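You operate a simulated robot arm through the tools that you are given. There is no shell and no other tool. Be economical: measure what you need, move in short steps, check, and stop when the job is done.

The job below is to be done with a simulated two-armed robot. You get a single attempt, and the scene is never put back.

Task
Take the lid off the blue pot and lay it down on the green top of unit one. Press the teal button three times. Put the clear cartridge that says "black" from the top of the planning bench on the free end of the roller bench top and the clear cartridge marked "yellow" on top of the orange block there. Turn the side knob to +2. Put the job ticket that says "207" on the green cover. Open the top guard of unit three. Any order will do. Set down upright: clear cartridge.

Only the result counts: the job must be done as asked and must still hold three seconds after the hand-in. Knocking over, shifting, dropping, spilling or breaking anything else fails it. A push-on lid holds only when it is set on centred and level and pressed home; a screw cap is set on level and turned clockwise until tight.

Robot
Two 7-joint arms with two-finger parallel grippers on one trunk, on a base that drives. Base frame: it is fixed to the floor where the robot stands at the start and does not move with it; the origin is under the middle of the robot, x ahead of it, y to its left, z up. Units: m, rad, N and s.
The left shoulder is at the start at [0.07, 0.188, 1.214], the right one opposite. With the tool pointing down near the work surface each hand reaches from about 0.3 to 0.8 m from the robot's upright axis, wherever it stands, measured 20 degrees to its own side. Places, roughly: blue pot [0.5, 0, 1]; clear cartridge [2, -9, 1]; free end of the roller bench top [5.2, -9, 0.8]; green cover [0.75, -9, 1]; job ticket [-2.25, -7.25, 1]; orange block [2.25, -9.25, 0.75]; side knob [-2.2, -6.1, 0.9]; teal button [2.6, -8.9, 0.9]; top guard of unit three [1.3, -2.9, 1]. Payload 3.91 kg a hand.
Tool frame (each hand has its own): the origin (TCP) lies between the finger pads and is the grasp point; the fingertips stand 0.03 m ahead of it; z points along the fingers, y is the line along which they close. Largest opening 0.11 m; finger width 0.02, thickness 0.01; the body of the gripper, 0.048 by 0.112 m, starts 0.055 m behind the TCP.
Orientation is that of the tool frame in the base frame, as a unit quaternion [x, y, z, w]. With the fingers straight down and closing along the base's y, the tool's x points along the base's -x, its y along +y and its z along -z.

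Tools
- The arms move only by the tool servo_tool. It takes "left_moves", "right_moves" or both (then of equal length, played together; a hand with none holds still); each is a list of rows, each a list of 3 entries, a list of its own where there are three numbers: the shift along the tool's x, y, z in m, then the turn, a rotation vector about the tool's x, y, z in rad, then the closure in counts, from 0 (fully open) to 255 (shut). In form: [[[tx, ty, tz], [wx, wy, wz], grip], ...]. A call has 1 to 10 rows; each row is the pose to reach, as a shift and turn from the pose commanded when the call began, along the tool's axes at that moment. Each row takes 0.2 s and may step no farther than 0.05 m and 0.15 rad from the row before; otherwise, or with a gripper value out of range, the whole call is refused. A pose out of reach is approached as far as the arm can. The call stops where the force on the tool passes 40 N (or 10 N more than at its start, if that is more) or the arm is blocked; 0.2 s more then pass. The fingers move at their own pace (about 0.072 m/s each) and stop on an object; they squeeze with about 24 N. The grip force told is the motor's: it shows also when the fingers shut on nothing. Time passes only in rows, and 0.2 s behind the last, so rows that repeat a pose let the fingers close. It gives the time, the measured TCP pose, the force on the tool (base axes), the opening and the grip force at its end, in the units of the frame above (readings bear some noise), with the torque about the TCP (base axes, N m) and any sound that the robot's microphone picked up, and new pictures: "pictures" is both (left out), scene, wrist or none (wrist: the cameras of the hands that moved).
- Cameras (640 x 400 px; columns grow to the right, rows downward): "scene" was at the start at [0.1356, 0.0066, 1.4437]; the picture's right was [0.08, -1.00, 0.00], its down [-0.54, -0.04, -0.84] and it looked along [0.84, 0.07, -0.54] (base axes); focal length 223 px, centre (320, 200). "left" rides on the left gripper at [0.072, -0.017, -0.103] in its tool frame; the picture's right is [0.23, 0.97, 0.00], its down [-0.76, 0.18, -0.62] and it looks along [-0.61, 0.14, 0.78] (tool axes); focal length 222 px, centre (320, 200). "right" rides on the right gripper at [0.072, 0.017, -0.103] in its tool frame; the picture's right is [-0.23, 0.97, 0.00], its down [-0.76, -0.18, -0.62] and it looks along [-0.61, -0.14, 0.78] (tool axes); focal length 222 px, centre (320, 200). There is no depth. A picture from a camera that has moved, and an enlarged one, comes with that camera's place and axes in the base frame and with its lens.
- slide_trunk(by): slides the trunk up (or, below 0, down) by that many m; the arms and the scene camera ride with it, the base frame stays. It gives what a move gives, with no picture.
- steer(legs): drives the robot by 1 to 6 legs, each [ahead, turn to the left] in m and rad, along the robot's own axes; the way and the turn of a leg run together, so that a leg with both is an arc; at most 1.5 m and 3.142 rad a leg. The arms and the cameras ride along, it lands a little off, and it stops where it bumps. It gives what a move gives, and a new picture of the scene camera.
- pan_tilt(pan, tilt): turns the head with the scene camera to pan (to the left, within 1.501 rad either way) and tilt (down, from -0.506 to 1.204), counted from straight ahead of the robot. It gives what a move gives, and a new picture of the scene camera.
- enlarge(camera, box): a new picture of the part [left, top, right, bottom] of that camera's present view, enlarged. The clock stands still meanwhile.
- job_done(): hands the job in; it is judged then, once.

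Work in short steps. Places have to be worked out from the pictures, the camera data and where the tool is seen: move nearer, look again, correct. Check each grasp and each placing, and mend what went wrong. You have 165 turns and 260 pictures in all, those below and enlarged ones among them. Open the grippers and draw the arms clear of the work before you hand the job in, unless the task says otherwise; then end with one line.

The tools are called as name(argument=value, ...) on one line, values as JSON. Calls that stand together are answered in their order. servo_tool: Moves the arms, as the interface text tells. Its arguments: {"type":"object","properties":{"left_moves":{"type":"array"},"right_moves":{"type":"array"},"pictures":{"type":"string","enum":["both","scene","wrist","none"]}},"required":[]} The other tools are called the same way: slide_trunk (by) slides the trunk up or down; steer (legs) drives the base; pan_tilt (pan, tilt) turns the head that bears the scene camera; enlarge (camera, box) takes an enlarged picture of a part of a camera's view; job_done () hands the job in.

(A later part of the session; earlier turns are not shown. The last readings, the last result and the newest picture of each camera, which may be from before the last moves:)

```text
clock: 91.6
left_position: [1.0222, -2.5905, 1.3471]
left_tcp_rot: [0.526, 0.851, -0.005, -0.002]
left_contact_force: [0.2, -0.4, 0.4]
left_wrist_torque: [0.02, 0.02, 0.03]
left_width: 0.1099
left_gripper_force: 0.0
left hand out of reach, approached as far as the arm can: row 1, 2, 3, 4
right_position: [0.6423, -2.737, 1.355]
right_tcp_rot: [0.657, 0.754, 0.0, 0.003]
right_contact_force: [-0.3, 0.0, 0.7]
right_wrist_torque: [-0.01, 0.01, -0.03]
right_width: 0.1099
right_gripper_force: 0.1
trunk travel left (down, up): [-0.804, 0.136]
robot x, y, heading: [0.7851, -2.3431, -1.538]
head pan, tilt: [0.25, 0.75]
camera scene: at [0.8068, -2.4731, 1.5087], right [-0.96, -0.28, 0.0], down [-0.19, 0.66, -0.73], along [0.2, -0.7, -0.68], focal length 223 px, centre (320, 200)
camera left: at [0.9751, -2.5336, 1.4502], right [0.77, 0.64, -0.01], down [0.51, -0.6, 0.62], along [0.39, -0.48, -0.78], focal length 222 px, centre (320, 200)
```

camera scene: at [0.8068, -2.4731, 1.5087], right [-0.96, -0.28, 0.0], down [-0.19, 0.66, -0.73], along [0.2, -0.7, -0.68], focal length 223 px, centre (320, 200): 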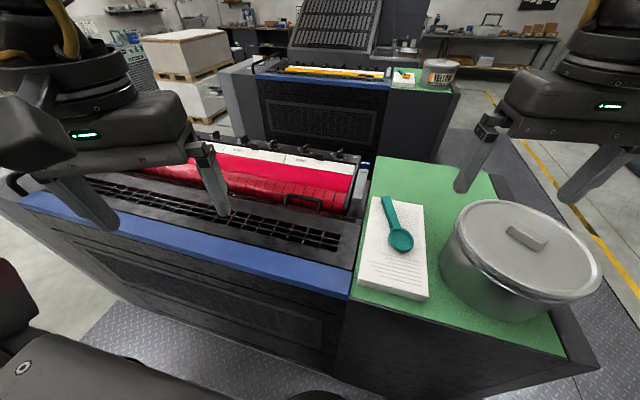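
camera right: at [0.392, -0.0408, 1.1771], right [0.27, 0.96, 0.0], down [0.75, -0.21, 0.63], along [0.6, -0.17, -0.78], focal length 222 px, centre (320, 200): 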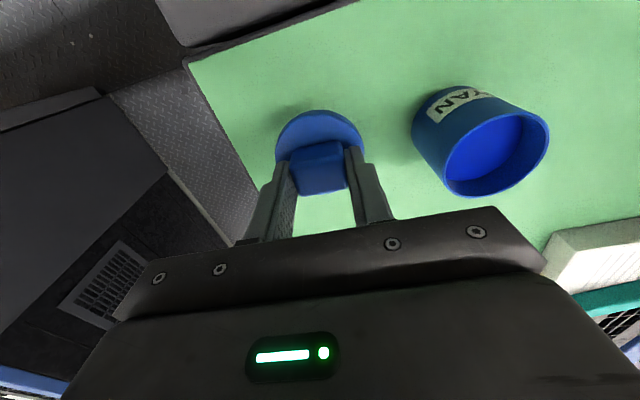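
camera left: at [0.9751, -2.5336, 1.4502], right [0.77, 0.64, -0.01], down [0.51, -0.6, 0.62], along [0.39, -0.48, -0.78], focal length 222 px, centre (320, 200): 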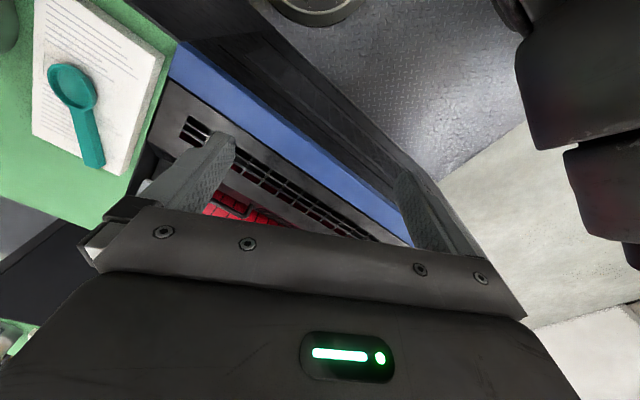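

That direction works. I continue turning until the fingers close along y while extending forward.

servo_tool(left_moves=[[[-0.022, -0.011, 0], [0, 0, -0.14], 0], [[-0.045, -0.022, 0], [0, 0, -0.28], 0], [[-0.067, -0.034, 0], [0, 0, -0.42], 0], [[-0.09, -0.045, 0], [0, 0, -0.56], 0], [[-0.112, -0.056, 0], [0, 0, -0.7], 0], [[-0.134, -0.067, 0], [0, 0, -0.84], 0], [[-0.157, -0.079, 0], [0, 0, -0.98], 0], [[-0.179, -0.09, 0], [0, 0, -1.1], 0]], pictures="both")

```text
clock: 93.4
left_position: [1.0212, -2.7933, 1.3491]
left_tcp_rot: [0.004, 1.0, -0.001, -0.004]
left_contact_force: [0.6, 0.0, -0.1]
left_wrist_torque: [0.0, -0.03, 0.01]
left_width: 0.1099
left_gripper_force: 0.0
right_position: [0.6407, -2.7378, 1.3541]
right_tcp_rot: [0.656, 0.754, -0.001, 0.003]
right_contact_force: [0.5, 0.1, 0.4]
right_wrist_torque: [0.03, -0.04, 0.03]
right_width: 0.11
right_gripper_force: 0.1
trunk travel left (down, up): [-0.804, 0.136]
robot x, y, heading: [0.7857, -2.3439, -1.54]
head pan, tilt: [0.25, 0.75]
camera scene: at [0.8053, -2.4745, 1.5085], right [-0.96, -0.28, 0.0], down [-0.19, 0.66, -0.73], along [0.2, -0.7, -0.68], focal length 223 px, centre (320, 200)
camera left: at [0.9473, -2.8107, 1.4518], right [-0.22, 0.98, 0.0], down [0.77, 0.18, 0.62], along [0.6, 0.13, -0.79], focal length 222 px, centre (320, 200)
```

scene: 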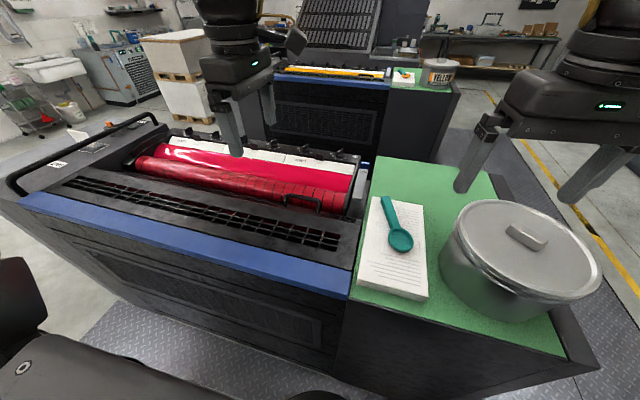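
left: 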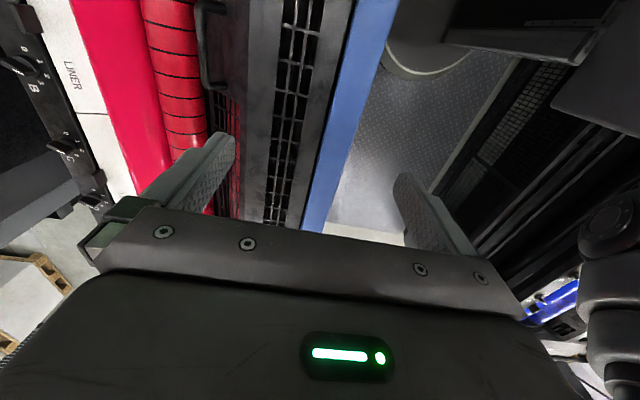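

Good posture. I re-measure the handle with both cameras.

enlarge(camera="scene", box=[260, 160, 360, 230])

enlarge(camera="left", box=[130, 0, 290, 100])

```text
5.71 times, centred on (310, 195) of scene
camera zoom: at [0.8053, -2.4745, 1.5085], right [-0.96, -0.28, 0.0], down [-0.19, 0.66, -0.73], along [0.2, -0.7, -0.68], focal length 1273 px, centre (377, 229)
```

zoom: 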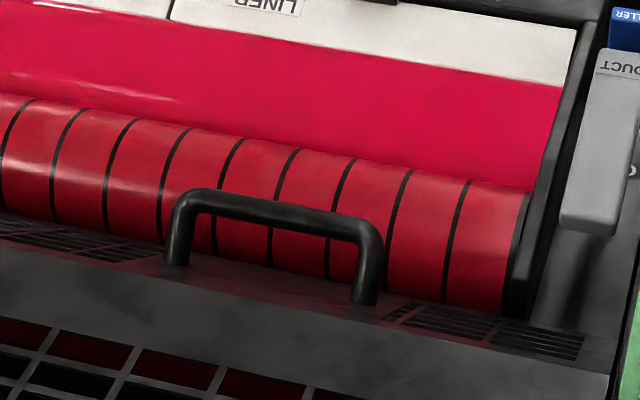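

```text
4.00 times, centred on (210, 50) of left
camera zoom: at [0.9473, -2.8107, 1.4518], right [-0.22, 0.98, 0.0], down [0.77, 0.18, 0.62], along [0.6, 0.13, -0.79], focal length 888 px, centre (760, 800)
```

zoom: 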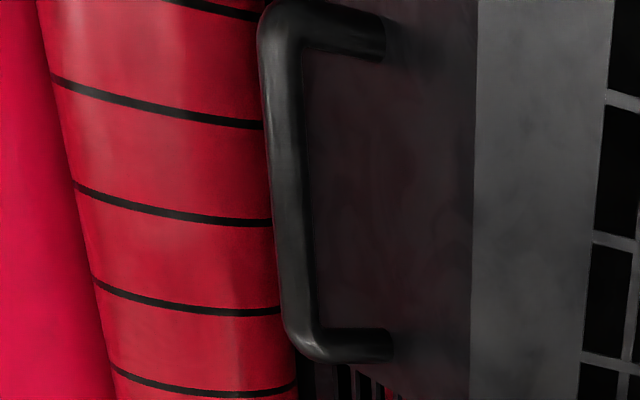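

Bar at (1.017, −3.003, 0.99). I move above it with the fingers mostly closed (gap ≈35 mm), to z 1.13.

servo_tool(left_moves=[[[0.0, -0.045, 0], [0, 0, 0], 174], [[0.0, -0.09, 0], [0, 0, 0], 174], [[0.002, -0.135, 0], [0, 0, 0], 174], [[0.004, -0.18, 0], [0, 0, 0], 174], [[0.004, -0.21, 0.03], [0, 0, 0], 174], [[0.004, -0.21, 0.08], [0, 0, 0], 174], [[0.004, -0.21, 0.13], [0, 0, 0], 174], [[0.004, -0.21, 0.18], [0, 0, 0], 174], [[0.004, -0.21, 0.22], [0, 0, 0], 174]], pictures="both")

```text
clock: 95.4
left_position: [1.0132, -3.003, 1.1294]
left_tcp_rot: [0.004, 1.0, -0.002, -0.005]
left_contact_force: [-0.2, -0.3, -0.4]
left_wrist_torque: [0.03, -0.02, 0.0]
left_width: 0.035
left_gripper_force: 0.0
left hand out of reach, approached as far as the arm can: row 4, 5, 6
right_position: [0.6396, -2.738, 1.3556]
right_tcp_rot: [0.657, 0.754, 0.0, 0.002]
right_contact_force: [-0.6, 0.0, -1.0]
right_wrist_torque: [0.03, -0.01, 0.01]
right_width: 0.1101
right_gripper_force: 0.0
trunk travel left (down, up): [-0.804, 0.136]
robot x, y, heading: [0.7833, -2.344, -1.542]
head pan, tilt: [0.25, 0.75]
camera scene: at [0.8055, -2.4751, 1.5085], right [-0.96, -0.28, 0.0], down [-0.19, 0.66, -0.73], along [0.2, -0.7, -0.68], focal length 223 px, centre (320, 200)
camera left: at [0.9404, -3.0203, 1.2326], right [-0.22, 0.98, 0.0], down [0.77, 0.17, 0.62], along [0.6, 0.13, -0.79], focal length 222 px, centre (320, 200)
```

scene: 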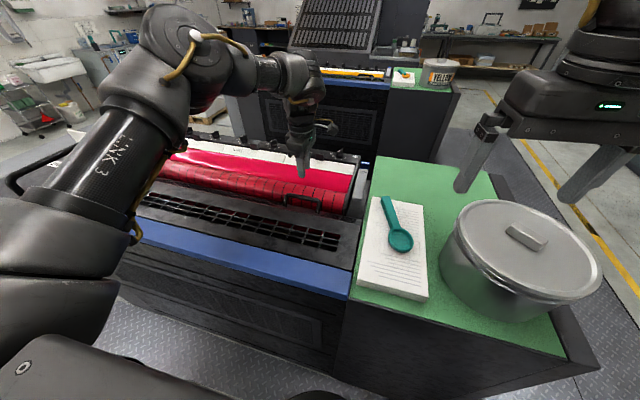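
left: 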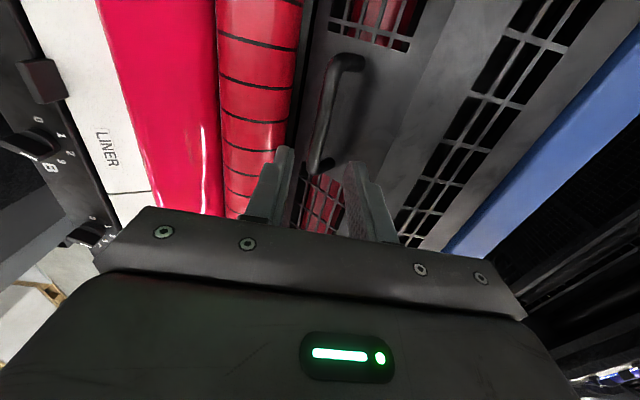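

The bar lies right below between the fingers (y≈−2.997). I descend to z≈1.0.

servo_tool(left_moves=[[[0, 0.005, 0.04], [0, 0, 0], 174], [[0, 0.005, 0.08], [0, 0, 0], 174], [[0, 0.005, 0.105], [0, 0, 0], 174], [[0, 0.005, 0.12], [0, 0, 0], 174]], pictures="wrist")

enlarge(camera="scene", box=[240, 130, 370, 230])

```text
clock: 96.4
left_position: [1.0148, -2.9965, 1.0104]
left_tcp_rot: [0.004, 1.0, -0.003, -0.005]
left_contact_force: [0.6, 0.3, 0.8]
left_wrist_torque: [0.03, 0.0, 0.03]
left_width: 0.0351
left_gripper_force: 0.1
right_position: [0.6415, -2.7365, 1.3547]
right_tcp_rot: [0.657, 0.754, 0.0, 0.004]
right_contact_force: [0.0, 0.1, -0.2]
right_wrist_torque: [-0.02, 0.06, -0.03]
right_width: 0.11
right_gripper_force: 0.1
trunk travel left (down, up): [-0.804, 0.136]
robot x, y, heading: [0.7857, -2.3438, -1.535]
head pan, tilt: [0.25, 0.75]
camera left: at [0.9411, -3.0148, 1.1143], right [-0.22, 0.98, 0.0], down [0.77, 0.17, 0.62], along [0.6, 0.13, -0.79], focal length 222 px, centre (320, 200)
```

left: 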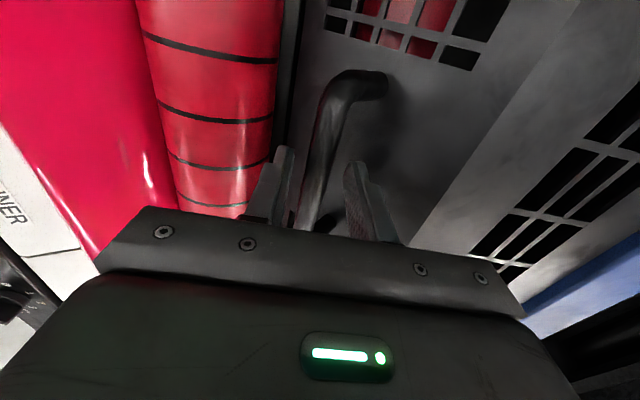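

```text
4.00 times, centred on (305, 180) of scene
camera zoom: at [0.8068, -2.4732, 1.5087], right [-0.96, -0.28, 0.0], down [-0.19, 0.66, -0.73], along [0.2, -0.7, -0.68], focal length 891 px, centre (380, 280)
```

zoom: 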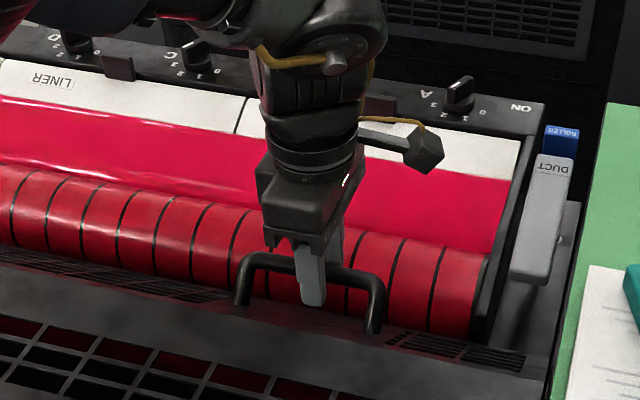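

The bar is between the fingers. 8 mm deeper, then close.

servo_tool(left_moves=[[[0, 0, 0.008], [0, 0, 0], 174], [[0, 0, 0.008], [0, 0, 0], 255], [[0, 0, 0.008], [0, 0, 0], 255], [[0, 0, 0.008], [0, 0, 0], 255]], pictures="none")

```text
clock: 97.4
left_position: [1.014, -2.9991, 1.0031]
left_tcp_rot: [0.004, 1.0, -0.002, -0.005]
left_contact_force: [-0.7, -8.1, 3.0]
left_wrist_torque: [-0.1, 0.05, 0.8]
left_width: 0.0157
left_gripper_force: 45.0
right_position: [0.6409, -2.7372, 1.3544]
right_tcp_rot: [0.657, 0.754, -0.001, 0.003]
right_contact_force: [0.0, 0.5, -0.1]
right_wrist_torque: [0.02, 0.02, -0.01]
right_width: 0.11
right_gripper_force: 0.1
trunk travel left (down, up): [-0.804, 0.136]
robot x, y, heading: [0.7879, -2.3489, -1.535]
head pan, tilt: [0.25, 0.75]
```

Gripped (15.7 mm). I start lifting along an arc about the assumed hinge line (y≈−2.80, z≈0.945), rotating the tool along.

servo_tool(left_moves=[[[0, 0.0025, -0.01], [0.05, 0, 0], 255], [[0, 0.0055, -0.0198], [0.1, 0, 0], 255], [[0, 0.009, -0.0295], [0.15, 0, 0], 255], [[0, 0.0129, -0.0388], [0.2, 0, 0], 255]], pictures="wrist")

enlarge(camera="scene", box=[200, 130, 370, 260])

```text
clock: 98.3
left_position: [1.0133, -2.9959, 1.0397]
left_tcp_rot: [0.0, 0.995, -0.102, -0.005]
left_contact_force: [1.6, -29.5, 0.7]
left_wrist_torque: [-0.44, 0.07, 0.31]
left_width: 0.0156
left_gripper_force: 45.0
right_position: [0.6415, -2.7379, 1.3547]
right_tcp_rot: [0.657, 0.754, -0.001, 0.003]
right_contact_force: [0.4, 0.5, 0.5]
right_wrist_torque: [-0.06, -0.03, 0.02]
right_width: 0.1098
right_gripper_force: 0.0
trunk travel left (down, up): [-0.804, 0.136]
robot x, y, heading: [0.7844, -2.3443, -1.541]
head pan, tilt: [0.25, 0.75]
stopped in row 4 (left hand): the force on the tool passed its limit at 45 N (the readings are from after the stop); the commanded pose is now the measured one
camera left: at [0.9407, -2.9927, 1.1449], right [-0.23, 0.95, -0.19], down [0.77, 0.3, 0.57], along [0.6, -0.02, -0.8], focal length 222 px, centre (320, 200)
```

left: 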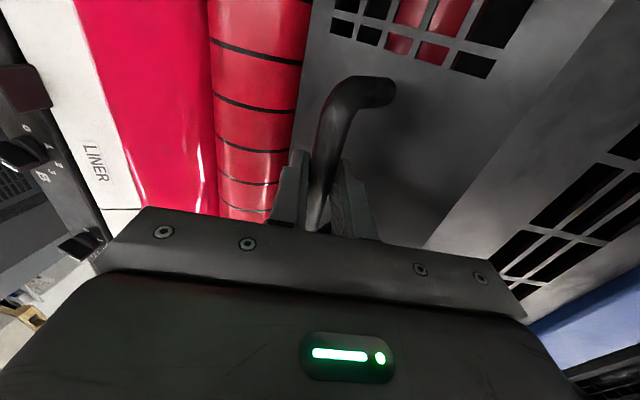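

```text
3.08 times, centred on (285, 195) of scene
camera zoom: at [0.8063, -2.4757, 1.5085], right [-0.96, -0.28, 0.0], down [-0.19, 0.66, -0.73], along [0.2, -0.7, -0.68], focal length 685 px, centre (428, 215)
```

zoom: 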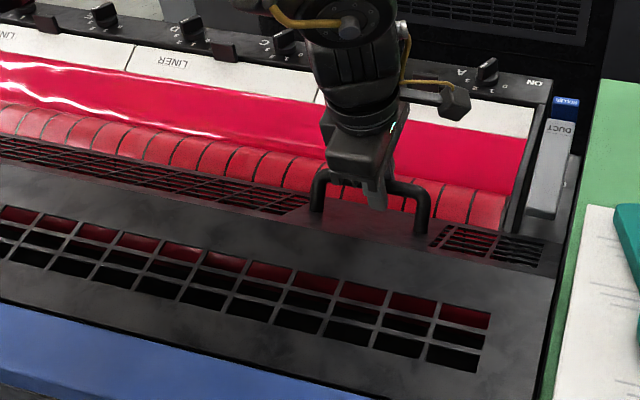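

The guard lifts; the sideways force shows the hinge is about (y −2.80, z 0.985). I continue with the corrected arc.

servo_tool(left_moves=[[[0, 0.0015, -0.0205], [0.1, 0, 0], 255], [[0, 0.006, -0.0403], [0.2, 0, 0], 255], [[0, 0.012, -0.0596], [0.3, 0, 0], 255], [[0, 0.0204, -0.0783], [0.4, 0, 0], 255]], pictures="scene")

```text
clock: 99.0
left_position: [1.0128, -2.9853, 1.0848]
left_tcp_rot: [-0.002, 0.978, -0.208, -0.007]
left_contact_force: [1.3, -17.2, 3.9]
left_wrist_torque: [-0.36, 0.29, -0.12]
left_width: 0.0156
left_gripper_force: 44.8
right_position: [0.6409, -2.7365, 1.356]
right_tcp_rot: [0.659, 0.753, -0.001, 0.003]
right_contact_force: [0.4, -0.4, 0.2]
right_wrist_torque: [-0.03, 0.01, 0.02]
right_width: 0.1101
right_gripper_force: 0.0
trunk travel left (down, up): [-0.804, 0.136]
robot x, y, heading: [0.7838, -2.3451, -1.537]
head pan, tilt: [0.25, 0.75]
stopped in row 3 (left hand): the force on the tool passed its limit at 43 N (the readings are from after the stop); the commanded pose is now the measured one
camera scene: at [0.8062, -2.474, 1.5087], right [-0.96, -0.28, 0.0], down [-0.19, 0.66, -0.73], along [0.2, -0.7, -0.68], focal length 223 px, centre (320, 200)
```

scene: 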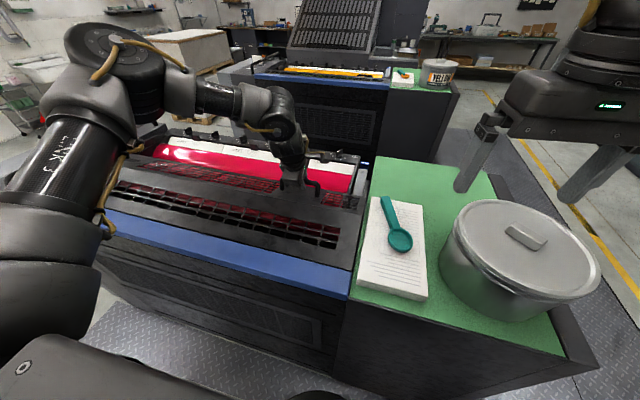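

Rising steadily; residual −y force suggests the hinge is slightly farther/higher. I refit (−2.785, 1.0) and continue.

servo_tool(left_moves=[[[0, -0.0014, -0.0218], [0.1, 0, 0], 255], [[0, 0.001, -0.0434], [0.2, 0, 0], 255], [[0, 0.006, -0.0646], [0.3, 0, 0], 255], [[0, 0.013, -0.0852], [0.4, 0, 0], 255]], pictures="scene")

```text
clock: 100.0
left_position: [1.0139, -2.9399, 1.1572]
left_tcp_rot: [-0.003, 0.917, -0.399, -0.006]
left_contact_force: [0.9, -30.9, 24.1]
left_wrist_torque: [-0.4, 0.2, -0.48]
left_width: 0.0157
left_gripper_force: 45.4
right_position: [0.6384, -2.7387, 1.3537]
right_tcp_rot: [0.659, 0.753, 0.0, 0.003]
right_contact_force: [-0.3, -0.5, 0.4]
right_wrist_torque: [-0.03, 0.02, 0.04]
right_width: 0.1099
right_gripper_force: 0.0
trunk travel left (down, up): [-0.804, 0.136]
robot x, y, heading: [0.7836, -2.3428, -1.537]
head pan, tilt: [0.25, 0.75]
camera scene: at [0.8049, -2.4772, 1.5087], right [-0.96, -0.28, 0.0], down [-0.19, 0.66, -0.73], along [0.2, -0.7, -0.68], focal length 223 px, centre (320, 200)
```

scene: 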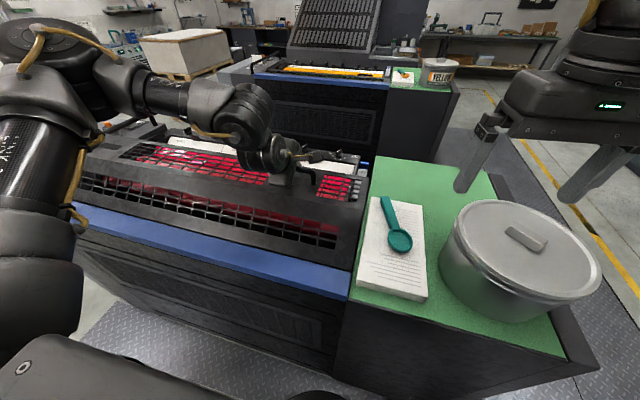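

Forces are radial, so I enlarge the radius slightly (0.22) and continue the arc.

servo_tool(left_moves=[[[0, -0.0035, -0.0222], [0.1, 0, 0], 255], [[0, -0.0012, -0.044], [0.2, 0, 0], 255], [[0, 0.0033, -0.0655], [0.3, 0, 0], 255], [[0, 0.01, -0.0864], [0.4, 0, 0], 255]], pictures="scene")

```text
clock: 100.8
left_position: [1.0137, -2.8874, 1.2017]
left_tcp_rot: [-0.003, 0.844, -0.537, -0.004]
left_contact_force: [-3.7, -5.2, 6.9]
left_wrist_torque: [-0.08, -0.71, 1.13]
left_width: 0.0157
left_gripper_force: 45.4
left hand out of reach, approached as far as the arm can: row 4
right_position: [0.6393, -2.7355, 1.3546]
right_tcp_rot: [0.658, 0.753, 0.0, 0.004]
right_contact_force: [-0.1, 0.9, -0.3]
right_wrist_torque: [-0.01, -0.03, 0.02]
right_width: 0.11
right_gripper_force: 0.0
trunk travel left (down, up): [-0.804, 0.136]
robot x, y, heading: [0.7853, -2.3416, -1.543]
head pan, tilt: [0.25, 0.75]
stopped in row 4 (left hand): the force on the tool passed its limit at 54 N (the readings are from after the stop); the commanded pose is now the measured one
camera scene: at [0.8047, -2.4727, 1.5081], right [-0.96, -0.28, 0.0], down [-0.19, 0.65, -0.73], along [0.2, -0.7, -0.68], focal length 223 px, centre (320, 200)
```

scene: 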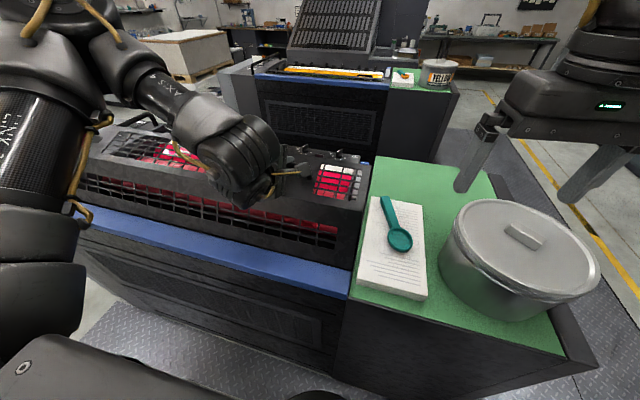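

The guard is at ~62°, and the arm is getting cramped. I back the base 3 cm, which carries the hand along the arc direction.

steer(legs=[[-0.03, 0]])

```text
clock: 101.7
left_position: [1.0123, -2.8796, 1.2071]
left_tcp_rot: [-0.001, 0.84, -0.543, -0.006]
left_contact_force: [-1.5, -1.6, -2.5]
left_wrist_torque: [-0.26, -0.08, 0.07]
left_width: 0.0154
left_gripper_force: 44.9
right_position: [0.6393, -2.7257, 1.3534]
right_tcp_rot: [0.658, 0.753, 0.0, 0.003]
right_contact_force: [0.5, 0.3, -0.5]
right_wrist_torque: [0.03, -0.02, 0.01]
right_width: 0.11
right_gripper_force: 0.1
trunk travel left (down, up): [-0.804, 0.136]
robot x, y, heading: [0.7862, -2.3271, -1.539]
head pan, tilt: [0.25, 0.75]
stopped in leg 1: the force on the tool passed its limit at 52 N (the readings are from after the stop); the commanded pose is now the measured one
camera scene: at [0.8053, -2.4632, 1.5079], right [-0.96, -0.28, 0.0], down [-0.19, 0.66, -0.73], along [0.2, -0.7, -0.68], focal length 223 px, centre (320, 200)
```

scene: 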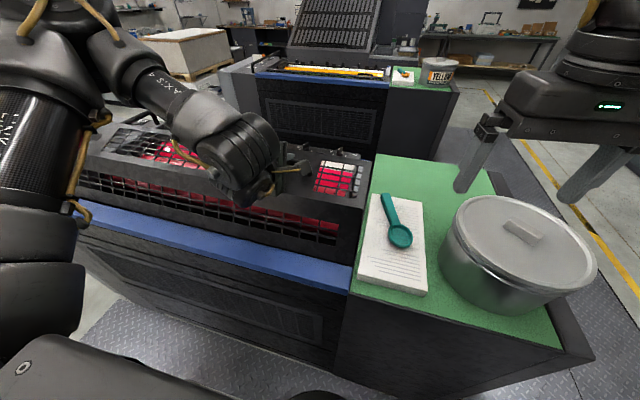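

Forces are low again. I continue by arm in small steps.

servo_tool(left_moves=[[[0, 0.0014, -0.0148], [0.05, 0, 0], 255], [[0, 0.0028, -0.0303], [0.1, 0, 0], 255]], pictures="none")

```text
clock: 102.3
left_position: [1.0129, -2.8609, 1.2152]
left_tcp_rot: [-0.002, 0.813, -0.582, -0.004]
left_contact_force: [-0.3, 3.4, -3.1]
left_wrist_torque: [0.12, -0.66, 1.15]
left_width: 0.0157
left_gripper_force: 44.9
left hand out of reach, approached as far as the arm can: row 2
right_position: [0.6388, -2.7223, 1.3538]
right_tcp_rot: [0.657, 0.754, 0.0, 0.003]
right_contact_force: [-0.8, -0.6, -0.6]
right_wrist_torque: [0.02, -0.01, -0.01]
right_width: 0.1102
right_gripper_force: 0.0
trunk travel left (down, up): [-0.804, 0.136]
robot x, y, heading: [0.7861, -2.3267, -1.541]
head pan, tilt: [0.25, 0.75]
```

steer(legs=[[-0.02, 0]])

servo_tool(left_moves=[[[0, 0.0, -0.012], [0.05, 0, 0], 255], [[0, 0.0, -0.022], [0.1, 0, 0], 255]], pictures="scene")

```text
clock: 103.2
left_position: [1.0134, -2.8471, 1.2223]
left_tcp_rot: [-0.001, 0.806, -0.591, -0.003]
left_contact_force: [0.7, -0.7, -2.2]
left_wrist_torque: [-0.33, 0.08, -0.12]
left_width: 0.0158
left_gripper_force: 45.1
right_position: [0.6402, -2.7043, 1.3545]
right_tcp_rot: [0.658, 0.753, 0.0, 0.003]
right_contact_force: [0.5, -0.4, 0.1]
right_wrist_torque: [-0.01, 0.02, -0.01]
right_width: 0.11
right_gripper_force: 0.0
trunk travel left (down, up): [-0.804, 0.136]
robot x, y, heading: [0.7847, -2.3116, -1.542]
head pan, tilt: [0.25, 0.75]
stopped in leg 1: the force on the tool passed its limit at 44 N (the readings are from after the stop); the commanded pose is now the measured one
camera scene: at [0.8052, -2.4415, 1.5083], right [-0.96, -0.28, 0.0], down [-0.19, 0.66, -0.73], along [0.2, -0.7, -0.68], focal length 223 px, centre (320, 200)
```

scene: 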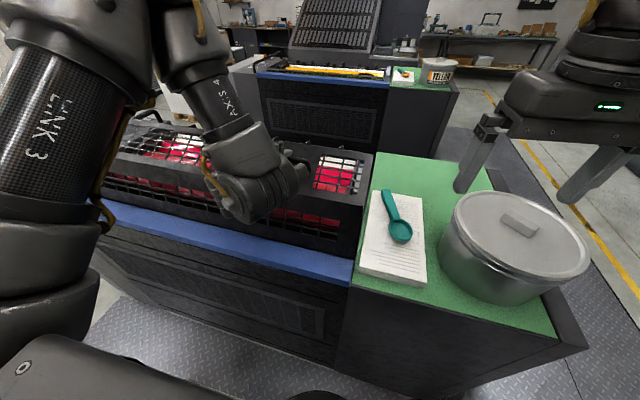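

```text
clock: 103.5
left_position: [1.0134, -2.8411, 1.2237]
left_tcp_rot: [-0.002, 0.808, -0.589, -0.005]
left_contact_force: [-0.9, 5.4, -3.6]
left_wrist_torque: [0.33, -0.15, 0.08]
left_width: 0.0157
left_gripper_force: 45.1
left hand out of reach, approached as far as the arm can: row 1
right_position: [0.6394, -2.7019, 1.3554]
right_tcp_rot: [0.657, 0.754, 0.0, 0.005]
right_contact_force: [0.4, 0.2, 0.0]
right_wrist_torque: [-0.01, 0.0, -0.01]
right_width: 0.11
right_gripper_force: 0.0
trunk travel left (down, up): [-0.804, 0.136]
robot x, y, heading: [0.7846, -2.3084, -1.542]
head pan, tilt: [0.25, 0.75]
stopped in row 1 (left hand): the force on the tool passed its limit at 63 N (the readings are from after the stop); the commanded pose is now the measured one
camera scene: at [0.8047, -2.4389, 1.5088], right [-0.96, -0.28, 0.0], down [-0.19, 0.65, -0.73], along [0.2, -0.7, -0.68], focal length 223 px, centre (320, 200)
```

scene: 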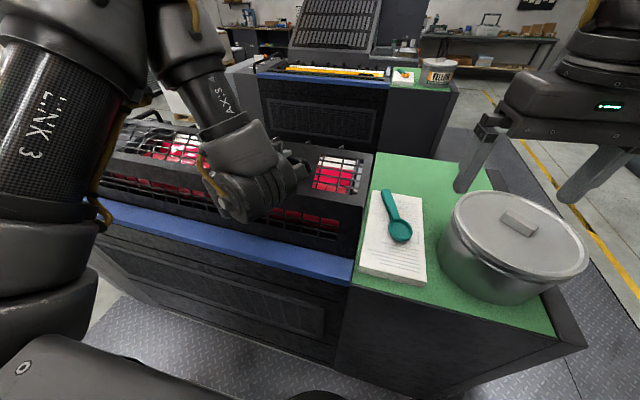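

The guard stands at ~76°. One more small back-up to see whether it opens further or is at its stop.

steer(legs=[[-0.03, 0]])

```text
clock: 104.4
left_position: [1.0135, -2.8238, 1.2297]
left_tcp_rot: [-0.002, 0.802, -0.597, -0.003]
left_contact_force: [-0.2, 2.0, -4.9]
left_wrist_torque: [-0.2, -0.05, -0.01]
left_width: 0.0155
left_gripper_force: 44.6
right_position: [0.6378, -2.6837, 1.3532]
right_tcp_rot: [0.658, 0.753, 0.001, 0.002]
right_contact_force: [0.0, -0.1, 0.3]
right_wrist_torque: [0.01, -0.01, 0.02]
right_width: 0.1102
right_gripper_force: 0.0
trunk travel left (down, up): [-0.804, 0.136]
robot x, y, heading: [0.7779, -2.285, -1.541]
head pan, tilt: [0.25, 0.75]
stopped in leg 1: the force on the tool passed its limit at 48 N (the readings are from after the stop); the commanded pose is now the measured one
camera scene: at [0.8042, -2.4194, 1.5083], right [-0.96, -0.28, 0.0], down [-0.19, 0.66, -0.73], along [0.2, -0.7, -0.68], focal length 223 px, centre (320, 200)
```

scene: 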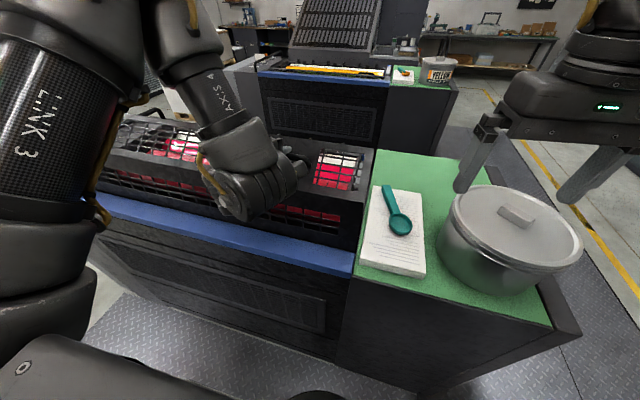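

Still opening (~80°). Continue.

steer(legs=[[-0.03, 0]])

servo_tool(left_moves=[[[0, 0.0, 0], [0.06, 0, 0], 255], [[0, 0.0, 0], [0.12, 0, 0], 255]], pictures="none")

steer(legs=[[-0.03, 0]])

```text
clock: 105.5
left_position: [1.0129, -2.7927, 1.2375]
left_tcp_rot: [0.0, 0.796, -0.605, -0.001]
left_contact_force: [-0.6, 4.1, 3.7]
left_wrist_torque: [0.15, 0.32, -0.01]
left_width: 0.0158
left_gripper_force: 45.0
right_position: [0.6375, -2.6476, 1.3549]
right_tcp_rot: [0.657, 0.753, 0.001, 0.005]
right_contact_force: [-0.4, 0.0, 0.5]
right_wrist_torque: [0.05, 0.0, 0.0]
right_width: 0.1097
right_gripper_force: 0.1
trunk travel left (down, up): [-0.804, 0.136]
robot x, y, heading: [0.7828, -2.256, -1.531]
head pan, tilt: [0.25, 0.75]
stopped in leg 1: the force on the tool passed its limit at 86 N (the readings are from after the stop); the commanded pose is now the measured one
camera scene: at [0.8031, -2.3833, 1.5085], right [-0.96, -0.28, 0.0], down [-0.19, 0.65, -0.73], along [0.2, -0.7, -0.68], focal length 223 px, centre (320, 200)
```

scene: 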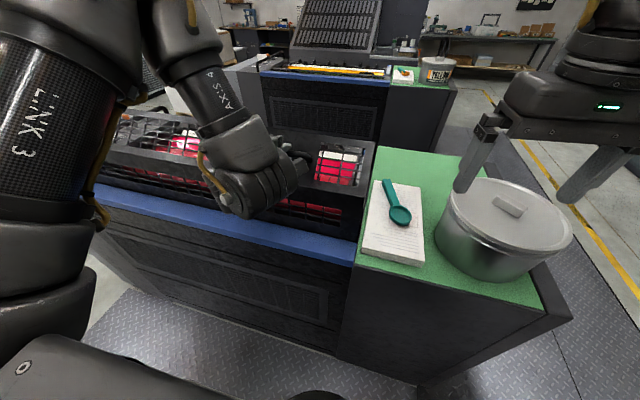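

```text
clock: 106.1
left_position: [1.0131, -2.794, 1.2366]
left_tcp_rot: [-0.001, 0.796, -0.605, -0.001]
left_contact_force: [0.0, 3.5, 2.7]
left_wrist_torque: [-0.02, 0.15, -0.05]
left_width: 0.0156
left_gripper_force: 44.4
left hand out of reach, approached as far as the arm can: row 1, 2
right_position: [0.6376, -2.6483, 1.3555]
right_tcp_rot: [0.657, 0.754, 0.001, 0.003]
right_contact_force: [-0.4, 0.9, 0.0]
right_wrist_torque: [-0.01, 0.02, -0.01]
right_width: 0.1101
right_gripper_force: 0.0
trunk travel left (down, up): [-0.804, 0.136]
robot x, y, heading: [0.7843, -2.2535, -1.544]
head pan, tilt: [0.25, 0.75]
```

```text
clock: 106.9
left_position: [1.0141, -2.782, 1.2372]
left_tcp_rot: [-0.002, 0.793, -0.61, 0.001]
left_contact_force: [1.1, -7.7, -4.1]
left_wrist_torque: [-0.07, 0.21, -0.08]
left_width: 0.0155
left_gripper_force: 45.0
right_position: [0.637, -2.6326, 1.3547]
right_tcp_rot: [0.658, 0.753, 0.0, 0.003]
right_contact_force: [-0.7, -0.1, -0.1]
right_wrist_torque: [-0.02, -0.02, 0.02]
right_width: 0.11
right_gripper_force: 0.1
trunk travel left (down, up): [-0.804, 0.136]
robot x, y, heading: [0.7819, -2.237, -1.539]
head pan, tilt: [0.25, 0.75]
stopped in leg 1: the force on the tool passed its limit at 86 N (the readings are from after the stop); the commanded pose is now the measured one
camera scene: at [0.8029, -2.37, 1.5084], right [-0.96, -0.28, 0.0], down [-0.19, 0.66, -0.73], along [0.2, -0.7, -0.68], focal length 223 px, centre (320, 200)
```

scene: 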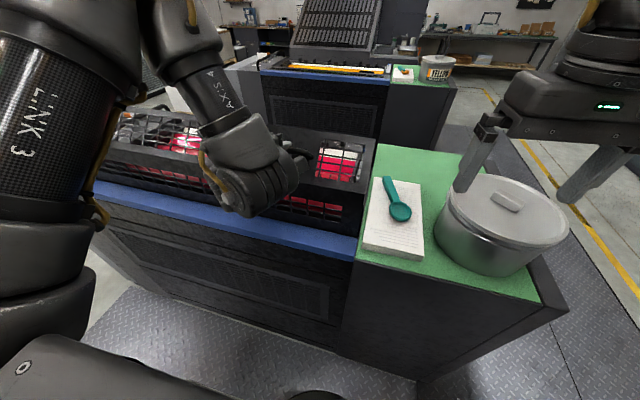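

About 90° now. One more small pull to find the stop.

steer(legs=[[-0.03, 0]])

```text
clock: 107.7
left_position: [1.0135, -2.7791, 1.2397]
left_tcp_rot: [-0.003, 0.792, -0.611, 0.0]
left_contact_force: [-2.0, -23.3, -11.0]
left_wrist_torque: [-0.02, -0.06, 0.17]
left_width: 0.0156
left_gripper_force: 44.7
right_position: [0.6365, -2.6277, 1.3518]
right_tcp_rot: [0.658, 0.753, 0.002, 0.002]
right_contact_force: [0.4, 0.3, 0.2]
right_wrist_torque: [-0.01, 0.02, 0.01]
right_width: 0.11
right_gripper_force: 0.0
trunk travel left (down, up): [-0.804, 0.136]
robot x, y, heading: [0.7853, -2.2257, -1.546]
head pan, tilt: [0.25, 0.75]
stopped in leg 1: the force on the tool passed its limit at 46 N (the readings are from after the stop); the commanded pose is now the measured one
camera scene: at [0.8026, -2.365, 1.5079], right [-0.96, -0.27, 0.0], down [-0.19, 0.66, -0.73], along [0.2, -0.7, -0.69], focal length 223 px, centre (320, 200)
```

scene: 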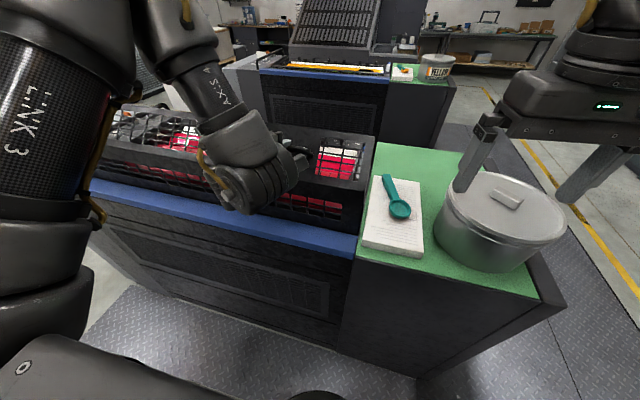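

It no longer yields: that is the stop at ~91°. I open the fingers and check whether it stays.

servo_tool(left_moves=[[[0, 0.0, 0], [0, 0, 0], 200], [[0, 0.0, 0], [0, 0, 0], 150], [[0, 0.0, 0], [0, 0, 0], 120], [[0, 0.0, 0], [0, 0, 0], 120]], pictures="both")

```text
clock: 108.7
left_position: [1.0127, -2.7711, 1.244]
left_tcp_rot: [-0.002, 0.79, -0.613, 0.001]
left_contact_force: [-0.6, -0.3, -1.1]
left_wrist_torque: [-0.01, 0.04, -0.01]
left_width: 0.0579
left_gripper_force: 0.0
right_position: [0.6366, -2.6194, 1.3556]
right_tcp_rot: [0.658, 0.753, 0.0, 0.004]
right_contact_force: [-0.1, -0.4, 0.0]
right_wrist_torque: [0.04, 0.01, 0.02]
right_width: 0.1099
right_gripper_force: 0.1
trunk travel left (down, up): [-0.804, 0.136]
robot x, y, heading: [0.7754, -2.2275, -1.547]
head pan, tilt: [0.25, 0.75]
camera scene: at [0.8021, -2.3558, 1.5088], right [-0.96, -0.28, 0.0], down [-0.19, 0.65, -0.73], along [0.2, -0.7, -0.68], focal length 223 px, centre (320, 200)
camera left: at [0.9385, -2.6764, 1.2851], right [-0.23, 0.24, -0.94], down [0.76, 0.65, -0.02], along [0.61, -0.72, -0.33], focal length 222 px, centre (320, 200)
```

scene: 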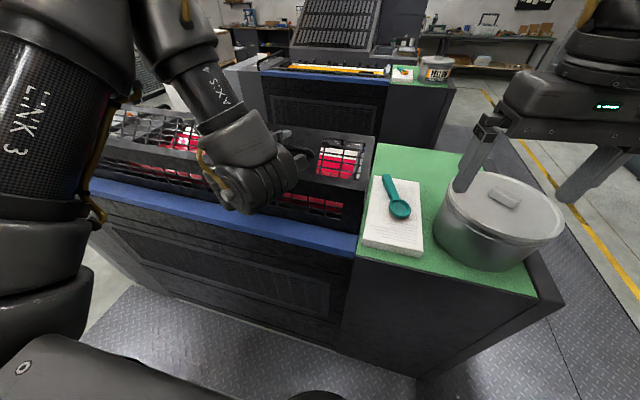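
left: 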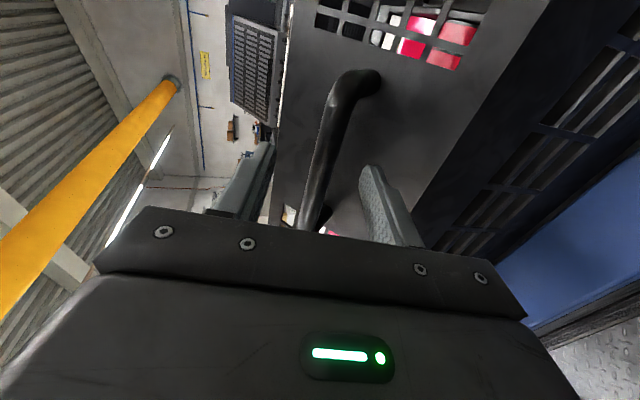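

The guard stays up by itself. I back the base straight out to free the fingers.

steer(legs=[[-0.1, 0]])

```text
clock: 109.8
left_position: [1.0093, -2.671, 1.241]
left_tcp_rot: [-0.002, 0.791, -0.612, 0.0]
left_contact_force: [-0.4, 0.2, 0.2]
left_wrist_torque: [-0.01, 0.0, -0.01]
left_width: 0.0581
left_gripper_force: 0.2
right_position: [0.6336, -2.5214, 1.3543]
right_tcp_rot: [0.658, 0.753, 0.001, 0.003]
right_contact_force: [0.2, -0.6, 0.3]
right_wrist_torque: [0.02, 0.02, 0.0]
right_width: 0.1102
right_gripper_force: 0.1
trunk travel left (down, up): [-0.804, 0.136]
robot x, y, heading: [0.7748, -2.1264, -1.544]
head pan, tilt: [0.25, 0.75]
camera scene: at [0.7989, -2.2574, 1.5083], right [-0.96, -0.28, 0.0], down [-0.19, 0.66, -0.73], along [0.2, -0.7, -0.68], focal length 223 px, centre (320, 200)
```

scene: 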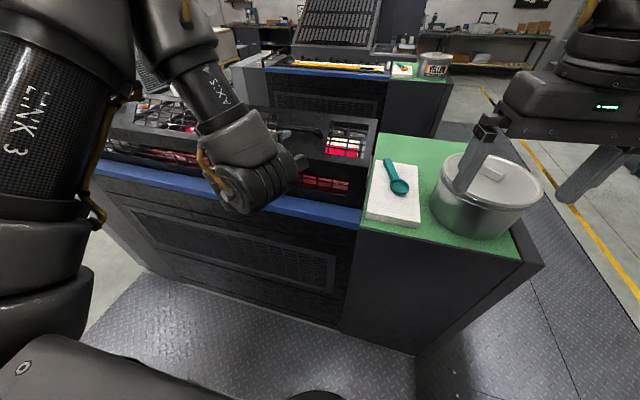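

Clear of the handle. I raise the left hand and turn it back to pointing down before driving.

servo_tool(left_moves=[[[0, -0.012, -0.01], [-0.13, 0, 0], 120], [[0, -0.025, -0.02], [-0.26, 0, 0], 0], [[0, -0.037, -0.03], [-0.39, 0, 0], 0], [[0, -0.05, -0.04], [-0.52, 0, 0], 0], [[0, -0.06, -0.05], [-0.65, 0, 0], 0], [[0, -0.07, -0.06], [-0.78, 0, 0], 0], [[0, -0.08, -0.07], [-0.91, 0, 0], 0], [[0, -0.084, -0.074], [-1.04, 0, 0], 0], [[0, -0.084, -0.074], [-1.17, 0, 0], 0], [[0, -0.084, -0.074], [-1.3, 0, 0], 0]], pictures="scene")

```text
clock: 112.0
left_position: [1.007, -2.6192, 1.3437]
left_tcp_rot: [-0.001, 1.0, -0.01, 0.0]
left_contact_force: [0.4, 0.3, -0.1]
left_wrist_torque: [0.02, 0.01, 0.03]
left_width: 0.1097
left_gripper_force: 0.0
right_position: [0.6314, -2.5189, 1.3548]
right_tcp_rot: [0.658, 0.753, 0.001, 0.005]
right_contact_force: [0.0, 0.0, 0.2]
right_wrist_torque: [0.01, -0.04, 0.02]
right_width: 0.11
right_gripper_force: 0.1
trunk travel left (down, up): [-0.804, 0.136]
robot x, y, heading: [0.7842, -2.1241, -1.541]
head pan, tilt: [0.25, 0.75]
camera scene: at [0.7975, -2.2551, 1.5086], right [-0.96, -0.28, 0.0], down [-0.19, 0.66, -0.73], along [0.2, -0.7, -0.68], focal length 223 px, centre (320, 200)
```

scene: 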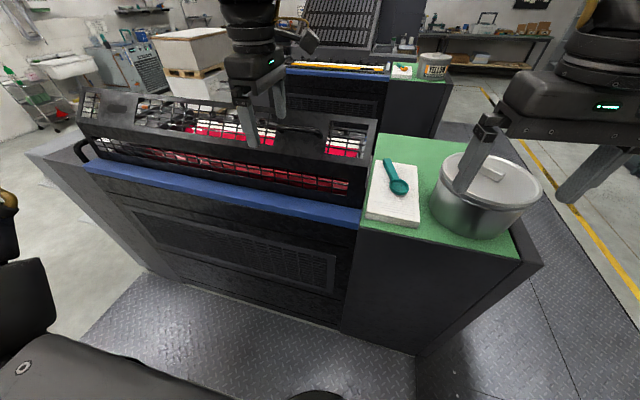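

The guard stands open. Now I turn right, leave the aisle, and head down the walkway along −y.

steer(legs=[[0, -1.57], [1.15, 0], [0, 1.57]])

pan_tilt(pan=0.0, tilt=0.35)

```text
clock: 125.6
left_position: [-0.154, -2.6391, 1.3418]
left_tcp_rot: [0.004, 1.0, -0.009, -0.001]
left_contact_force: [0.0, 0.6, -0.2]
left_wrist_torque: [-0.01, -0.04, -0.04]
left_width: 0.11
left_gripper_force: 0.1
right_position: [-0.5286, -2.5336, 1.3549]
right_tcp_rot: [0.662, 0.749, 0.0, 0.003]
right_contact_force: [-0.4, -0.5, 0.5]
right_wrist_torque: [-0.04, 0.01, -0.01]
right_width: 0.1098
right_gripper_force: 0.1
trunk travel left (down, up): [-0.804, 0.136]
robot x, y, heading: [-0.38, -2.139, -1.552]
head pan, tilt: [0.25, 0.75]
camera scene: at [-0.3607, -2.2724, 1.5087], right [-0.96, -0.26, 0.0], down [-0.18, 0.66, -0.73], along [0.19, -0.71, -0.68], focal length 223 px, centre (320, 200)
```

scene: 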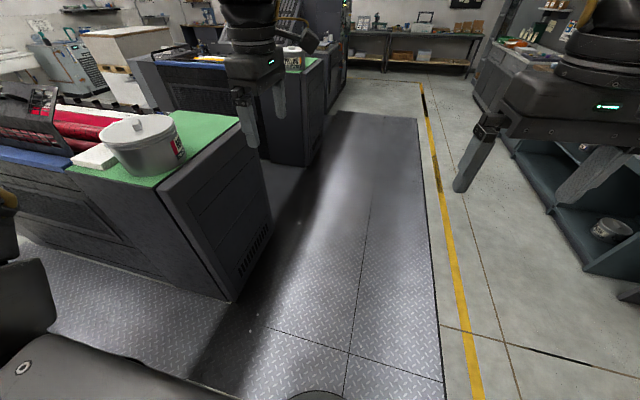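

```text
clock: 126.5
left_position: [-0.1545, -2.6376, 1.3431]
left_tcp_rot: [0.004, 1.0, -0.009, -0.001]
left_contact_force: [-0.6, -0.4, -0.3]
left_wrist_torque: [0.0, -0.01, 0.0]
left_width: 0.1098
left_gripper_force: 0.0
right_position: [-0.5304, -2.5337, 1.3549]
right_tcp_rot: [0.662, 0.749, 0.001, 0.004]
right_contact_force: [0.3, -0.3, -0.3]
right_wrist_torque: [0.01, -0.04, 0.02]
right_width: 0.11
right_gripper_force: 0.0
trunk travel left (down, up): [-0.804, 0.136]
robot x, y, heading: [-0.38, -2.1407, -1.556]
head pan, tilt: [0.0, 0.351]
camera scene: at [-0.3803, -2.2855, 1.5442], right [-1.0, -0.02, 0.0], down [-0.01, 0.34, -0.94], along [0.02, -0.94, -0.34], focal length 223 px, centre (320, 200)
```

scene: 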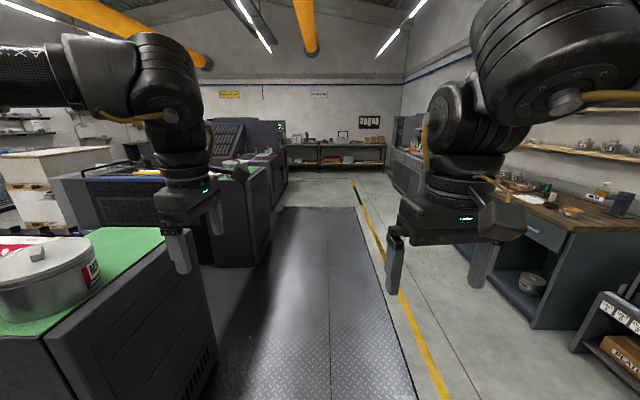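

The path is clear. Drive 2.8 m along.

steer(legs=[[1.4, -0.08], [1.4, 0.06]])

pan_tilt(pan=-0.8, tilt=0.4)

```text
clock: 140.3
left_position: [-0.2987, -5.4927, 1.3433]
left_tcp_rot: [0.03, 1.0, -0.01, -0.001]
left_contact_force: [0.1, -0.5, -0.1]
left_wrist_torque: [0.0, 0.03, 0.02]
left_width: 0.1099
left_gripper_force: 0.0
right_position: [-0.667, -5.3693, 1.3564]
right_tcp_rot: [0.682, 0.731, 0.001, 0.003]
right_contact_force: [-0.5, 0.5, -0.5]
right_wrist_torque: [0.01, 0.01, -0.03]
right_width: 0.1099
right_gripper_force: 0.0
trunk travel left (down, up): [-0.804, 0.136]
robot x, y, heading: [-0.4998, -4.986, -1.605]
head pan, tilt: [0.0, 0.351]
camera scene: at [-0.5063, -5.1285, 1.5444], right [-1.0, 0.03, 0.0], down [0.01, 0.34, -0.94], along [-0.03, -0.94, -0.34], focal length 223 px, centre (320, 200)
```

scene: 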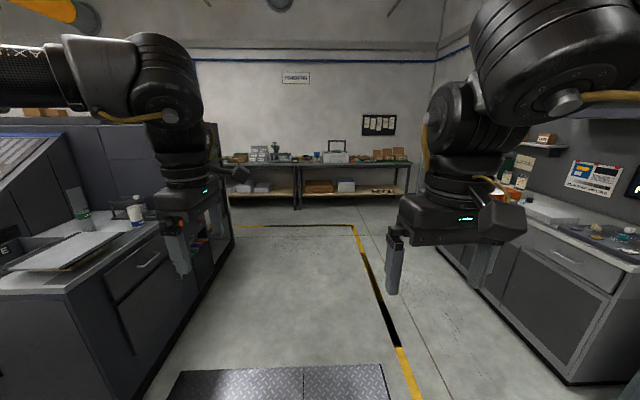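

```text
clock: 141.4
left_position: [-0.2984, -5.4929, 1.3429]
left_tcp_rot: [0.03, 1.0, -0.009, -0.001]
left_contact_force: [0.4, -0.6, 1.1]
left_wrist_torque: [0.02, -0.02, -0.03]
left_width: 0.1103
left_gripper_force: 0.1
right_position: [-0.6664, -5.3692, 1.3549]
right_tcp_rot: [0.682, 0.731, 0.0, 0.003]
right_contact_force: [-0.6, 0.9, -0.8]
right_wrist_torque: [0.02, 0.01, 0.01]
right_width: 0.1102
right_gripper_force: 0.0
trunk travel left (down, up): [-0.804, 0.136]
robot x, y, heading: [-0.5019, -4.9878, -1.608]
head pan, tilt: [-0.799, 0.4]
camera scene: at [-0.5716, -5.0982, 1.5398], right [-0.67, 0.74, 0.0], down [0.29, 0.26, -0.92], along [-0.68, -0.62, -0.39], focal length 223 px, centre (320, 200)
```

scene: 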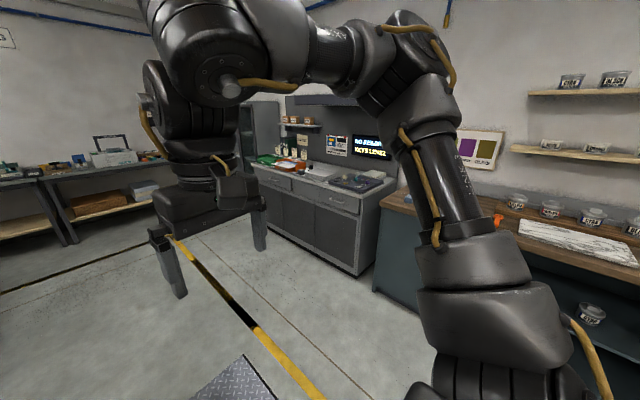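

The knob is at the grey console bench. I drive to y≈−6.1, turn to face it and approach part way.

steer(legs=[[1.1, 0.03], [0, -1.55], [0.5, 0]])

pan_tilt(pan=0.0, tilt=0.45)

```text
clock: 153.4
left_position: [-1.5074, -6.3647, 1.3442]
left_tcp_rot: [0.702, 0.712, -0.007, -0.009]
left_contact_force: [0.5, 0.0, 0.9]
left_wrist_torque: [0.01, 0.0, -0.01]
left_width: 0.11
left_gripper_force: 0.1
right_position: [-1.4091, -5.9887, 1.3541]
right_tcp_rot: [0.997, 0.072, -0.003, 0.003]
right_contact_force: [-0.4, 0.6, -0.5]
right_wrist_torque: [0.01, 0.01, 0.0]
right_width: 0.1098
right_gripper_force: 0.0
trunk travel left (down, up): [-0.804, 0.136]
robot x, y, heading: [-1.016, -6.1281, -3.099]
head pan, tilt: [-0.799, 0.4]
camera scene: at [-1.1353, -6.0684, 1.5399], right [0.69, 0.72, 0.0], down [0.28, -0.27, -0.92], along [-0.67, 0.63, -0.39], focal length 223 px, centre (320, 200)
```

scene: 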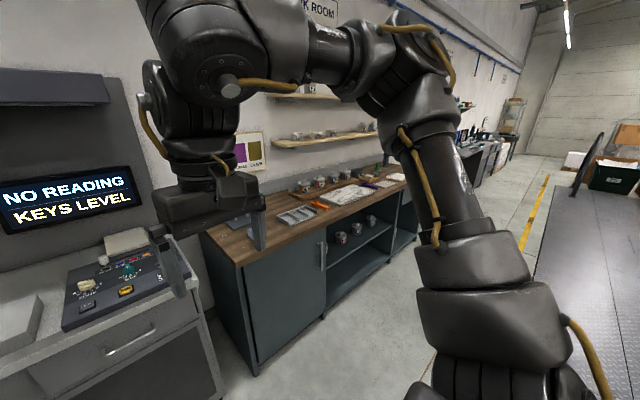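

```text
clock: 154.5
left_position: [-1.5084, -6.3659, 1.344]
left_tcp_rot: [0.702, 0.712, -0.007, -0.008]
left_contact_force: [0.0, 0.4, -0.2]
left_wrist_torque: [0.02, -0.02, 0.0]
left_width: 0.1102
left_gripper_force: 0.0
right_position: [-1.4106, -5.9893, 1.3551]
right_tcp_rot: [0.997, 0.073, -0.003, 0.003]
right_contact_force: [0.0, 0.5, 0.1]
right_wrist_torque: [0.03, -0.02, 0.0]
right_width: 0.1098
right_gripper_force: 0.1
trunk travel left (down, up): [-0.804, 0.136]
robot x, y, heading: [-1.0157, -6.134, -3.102]
head pan, tilt: [0.0, 0.45]
camera scene: at [-1.1611, -6.1358, 1.5352], right [-0.04, 1.0, 0.0], down [0.43, 0.02, -0.9], along [-0.9, -0.03, -0.43], focal length 223 px, centre (320, 200)
```

scene: 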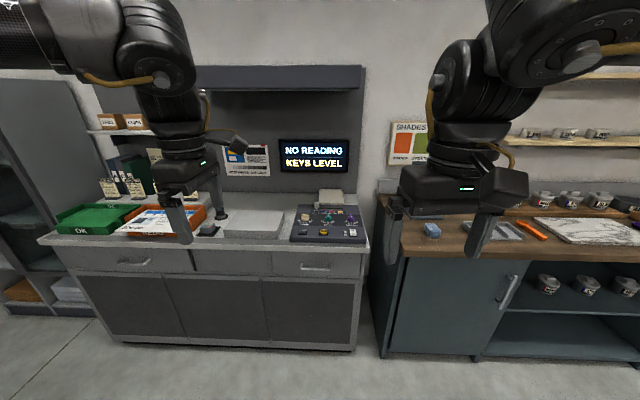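

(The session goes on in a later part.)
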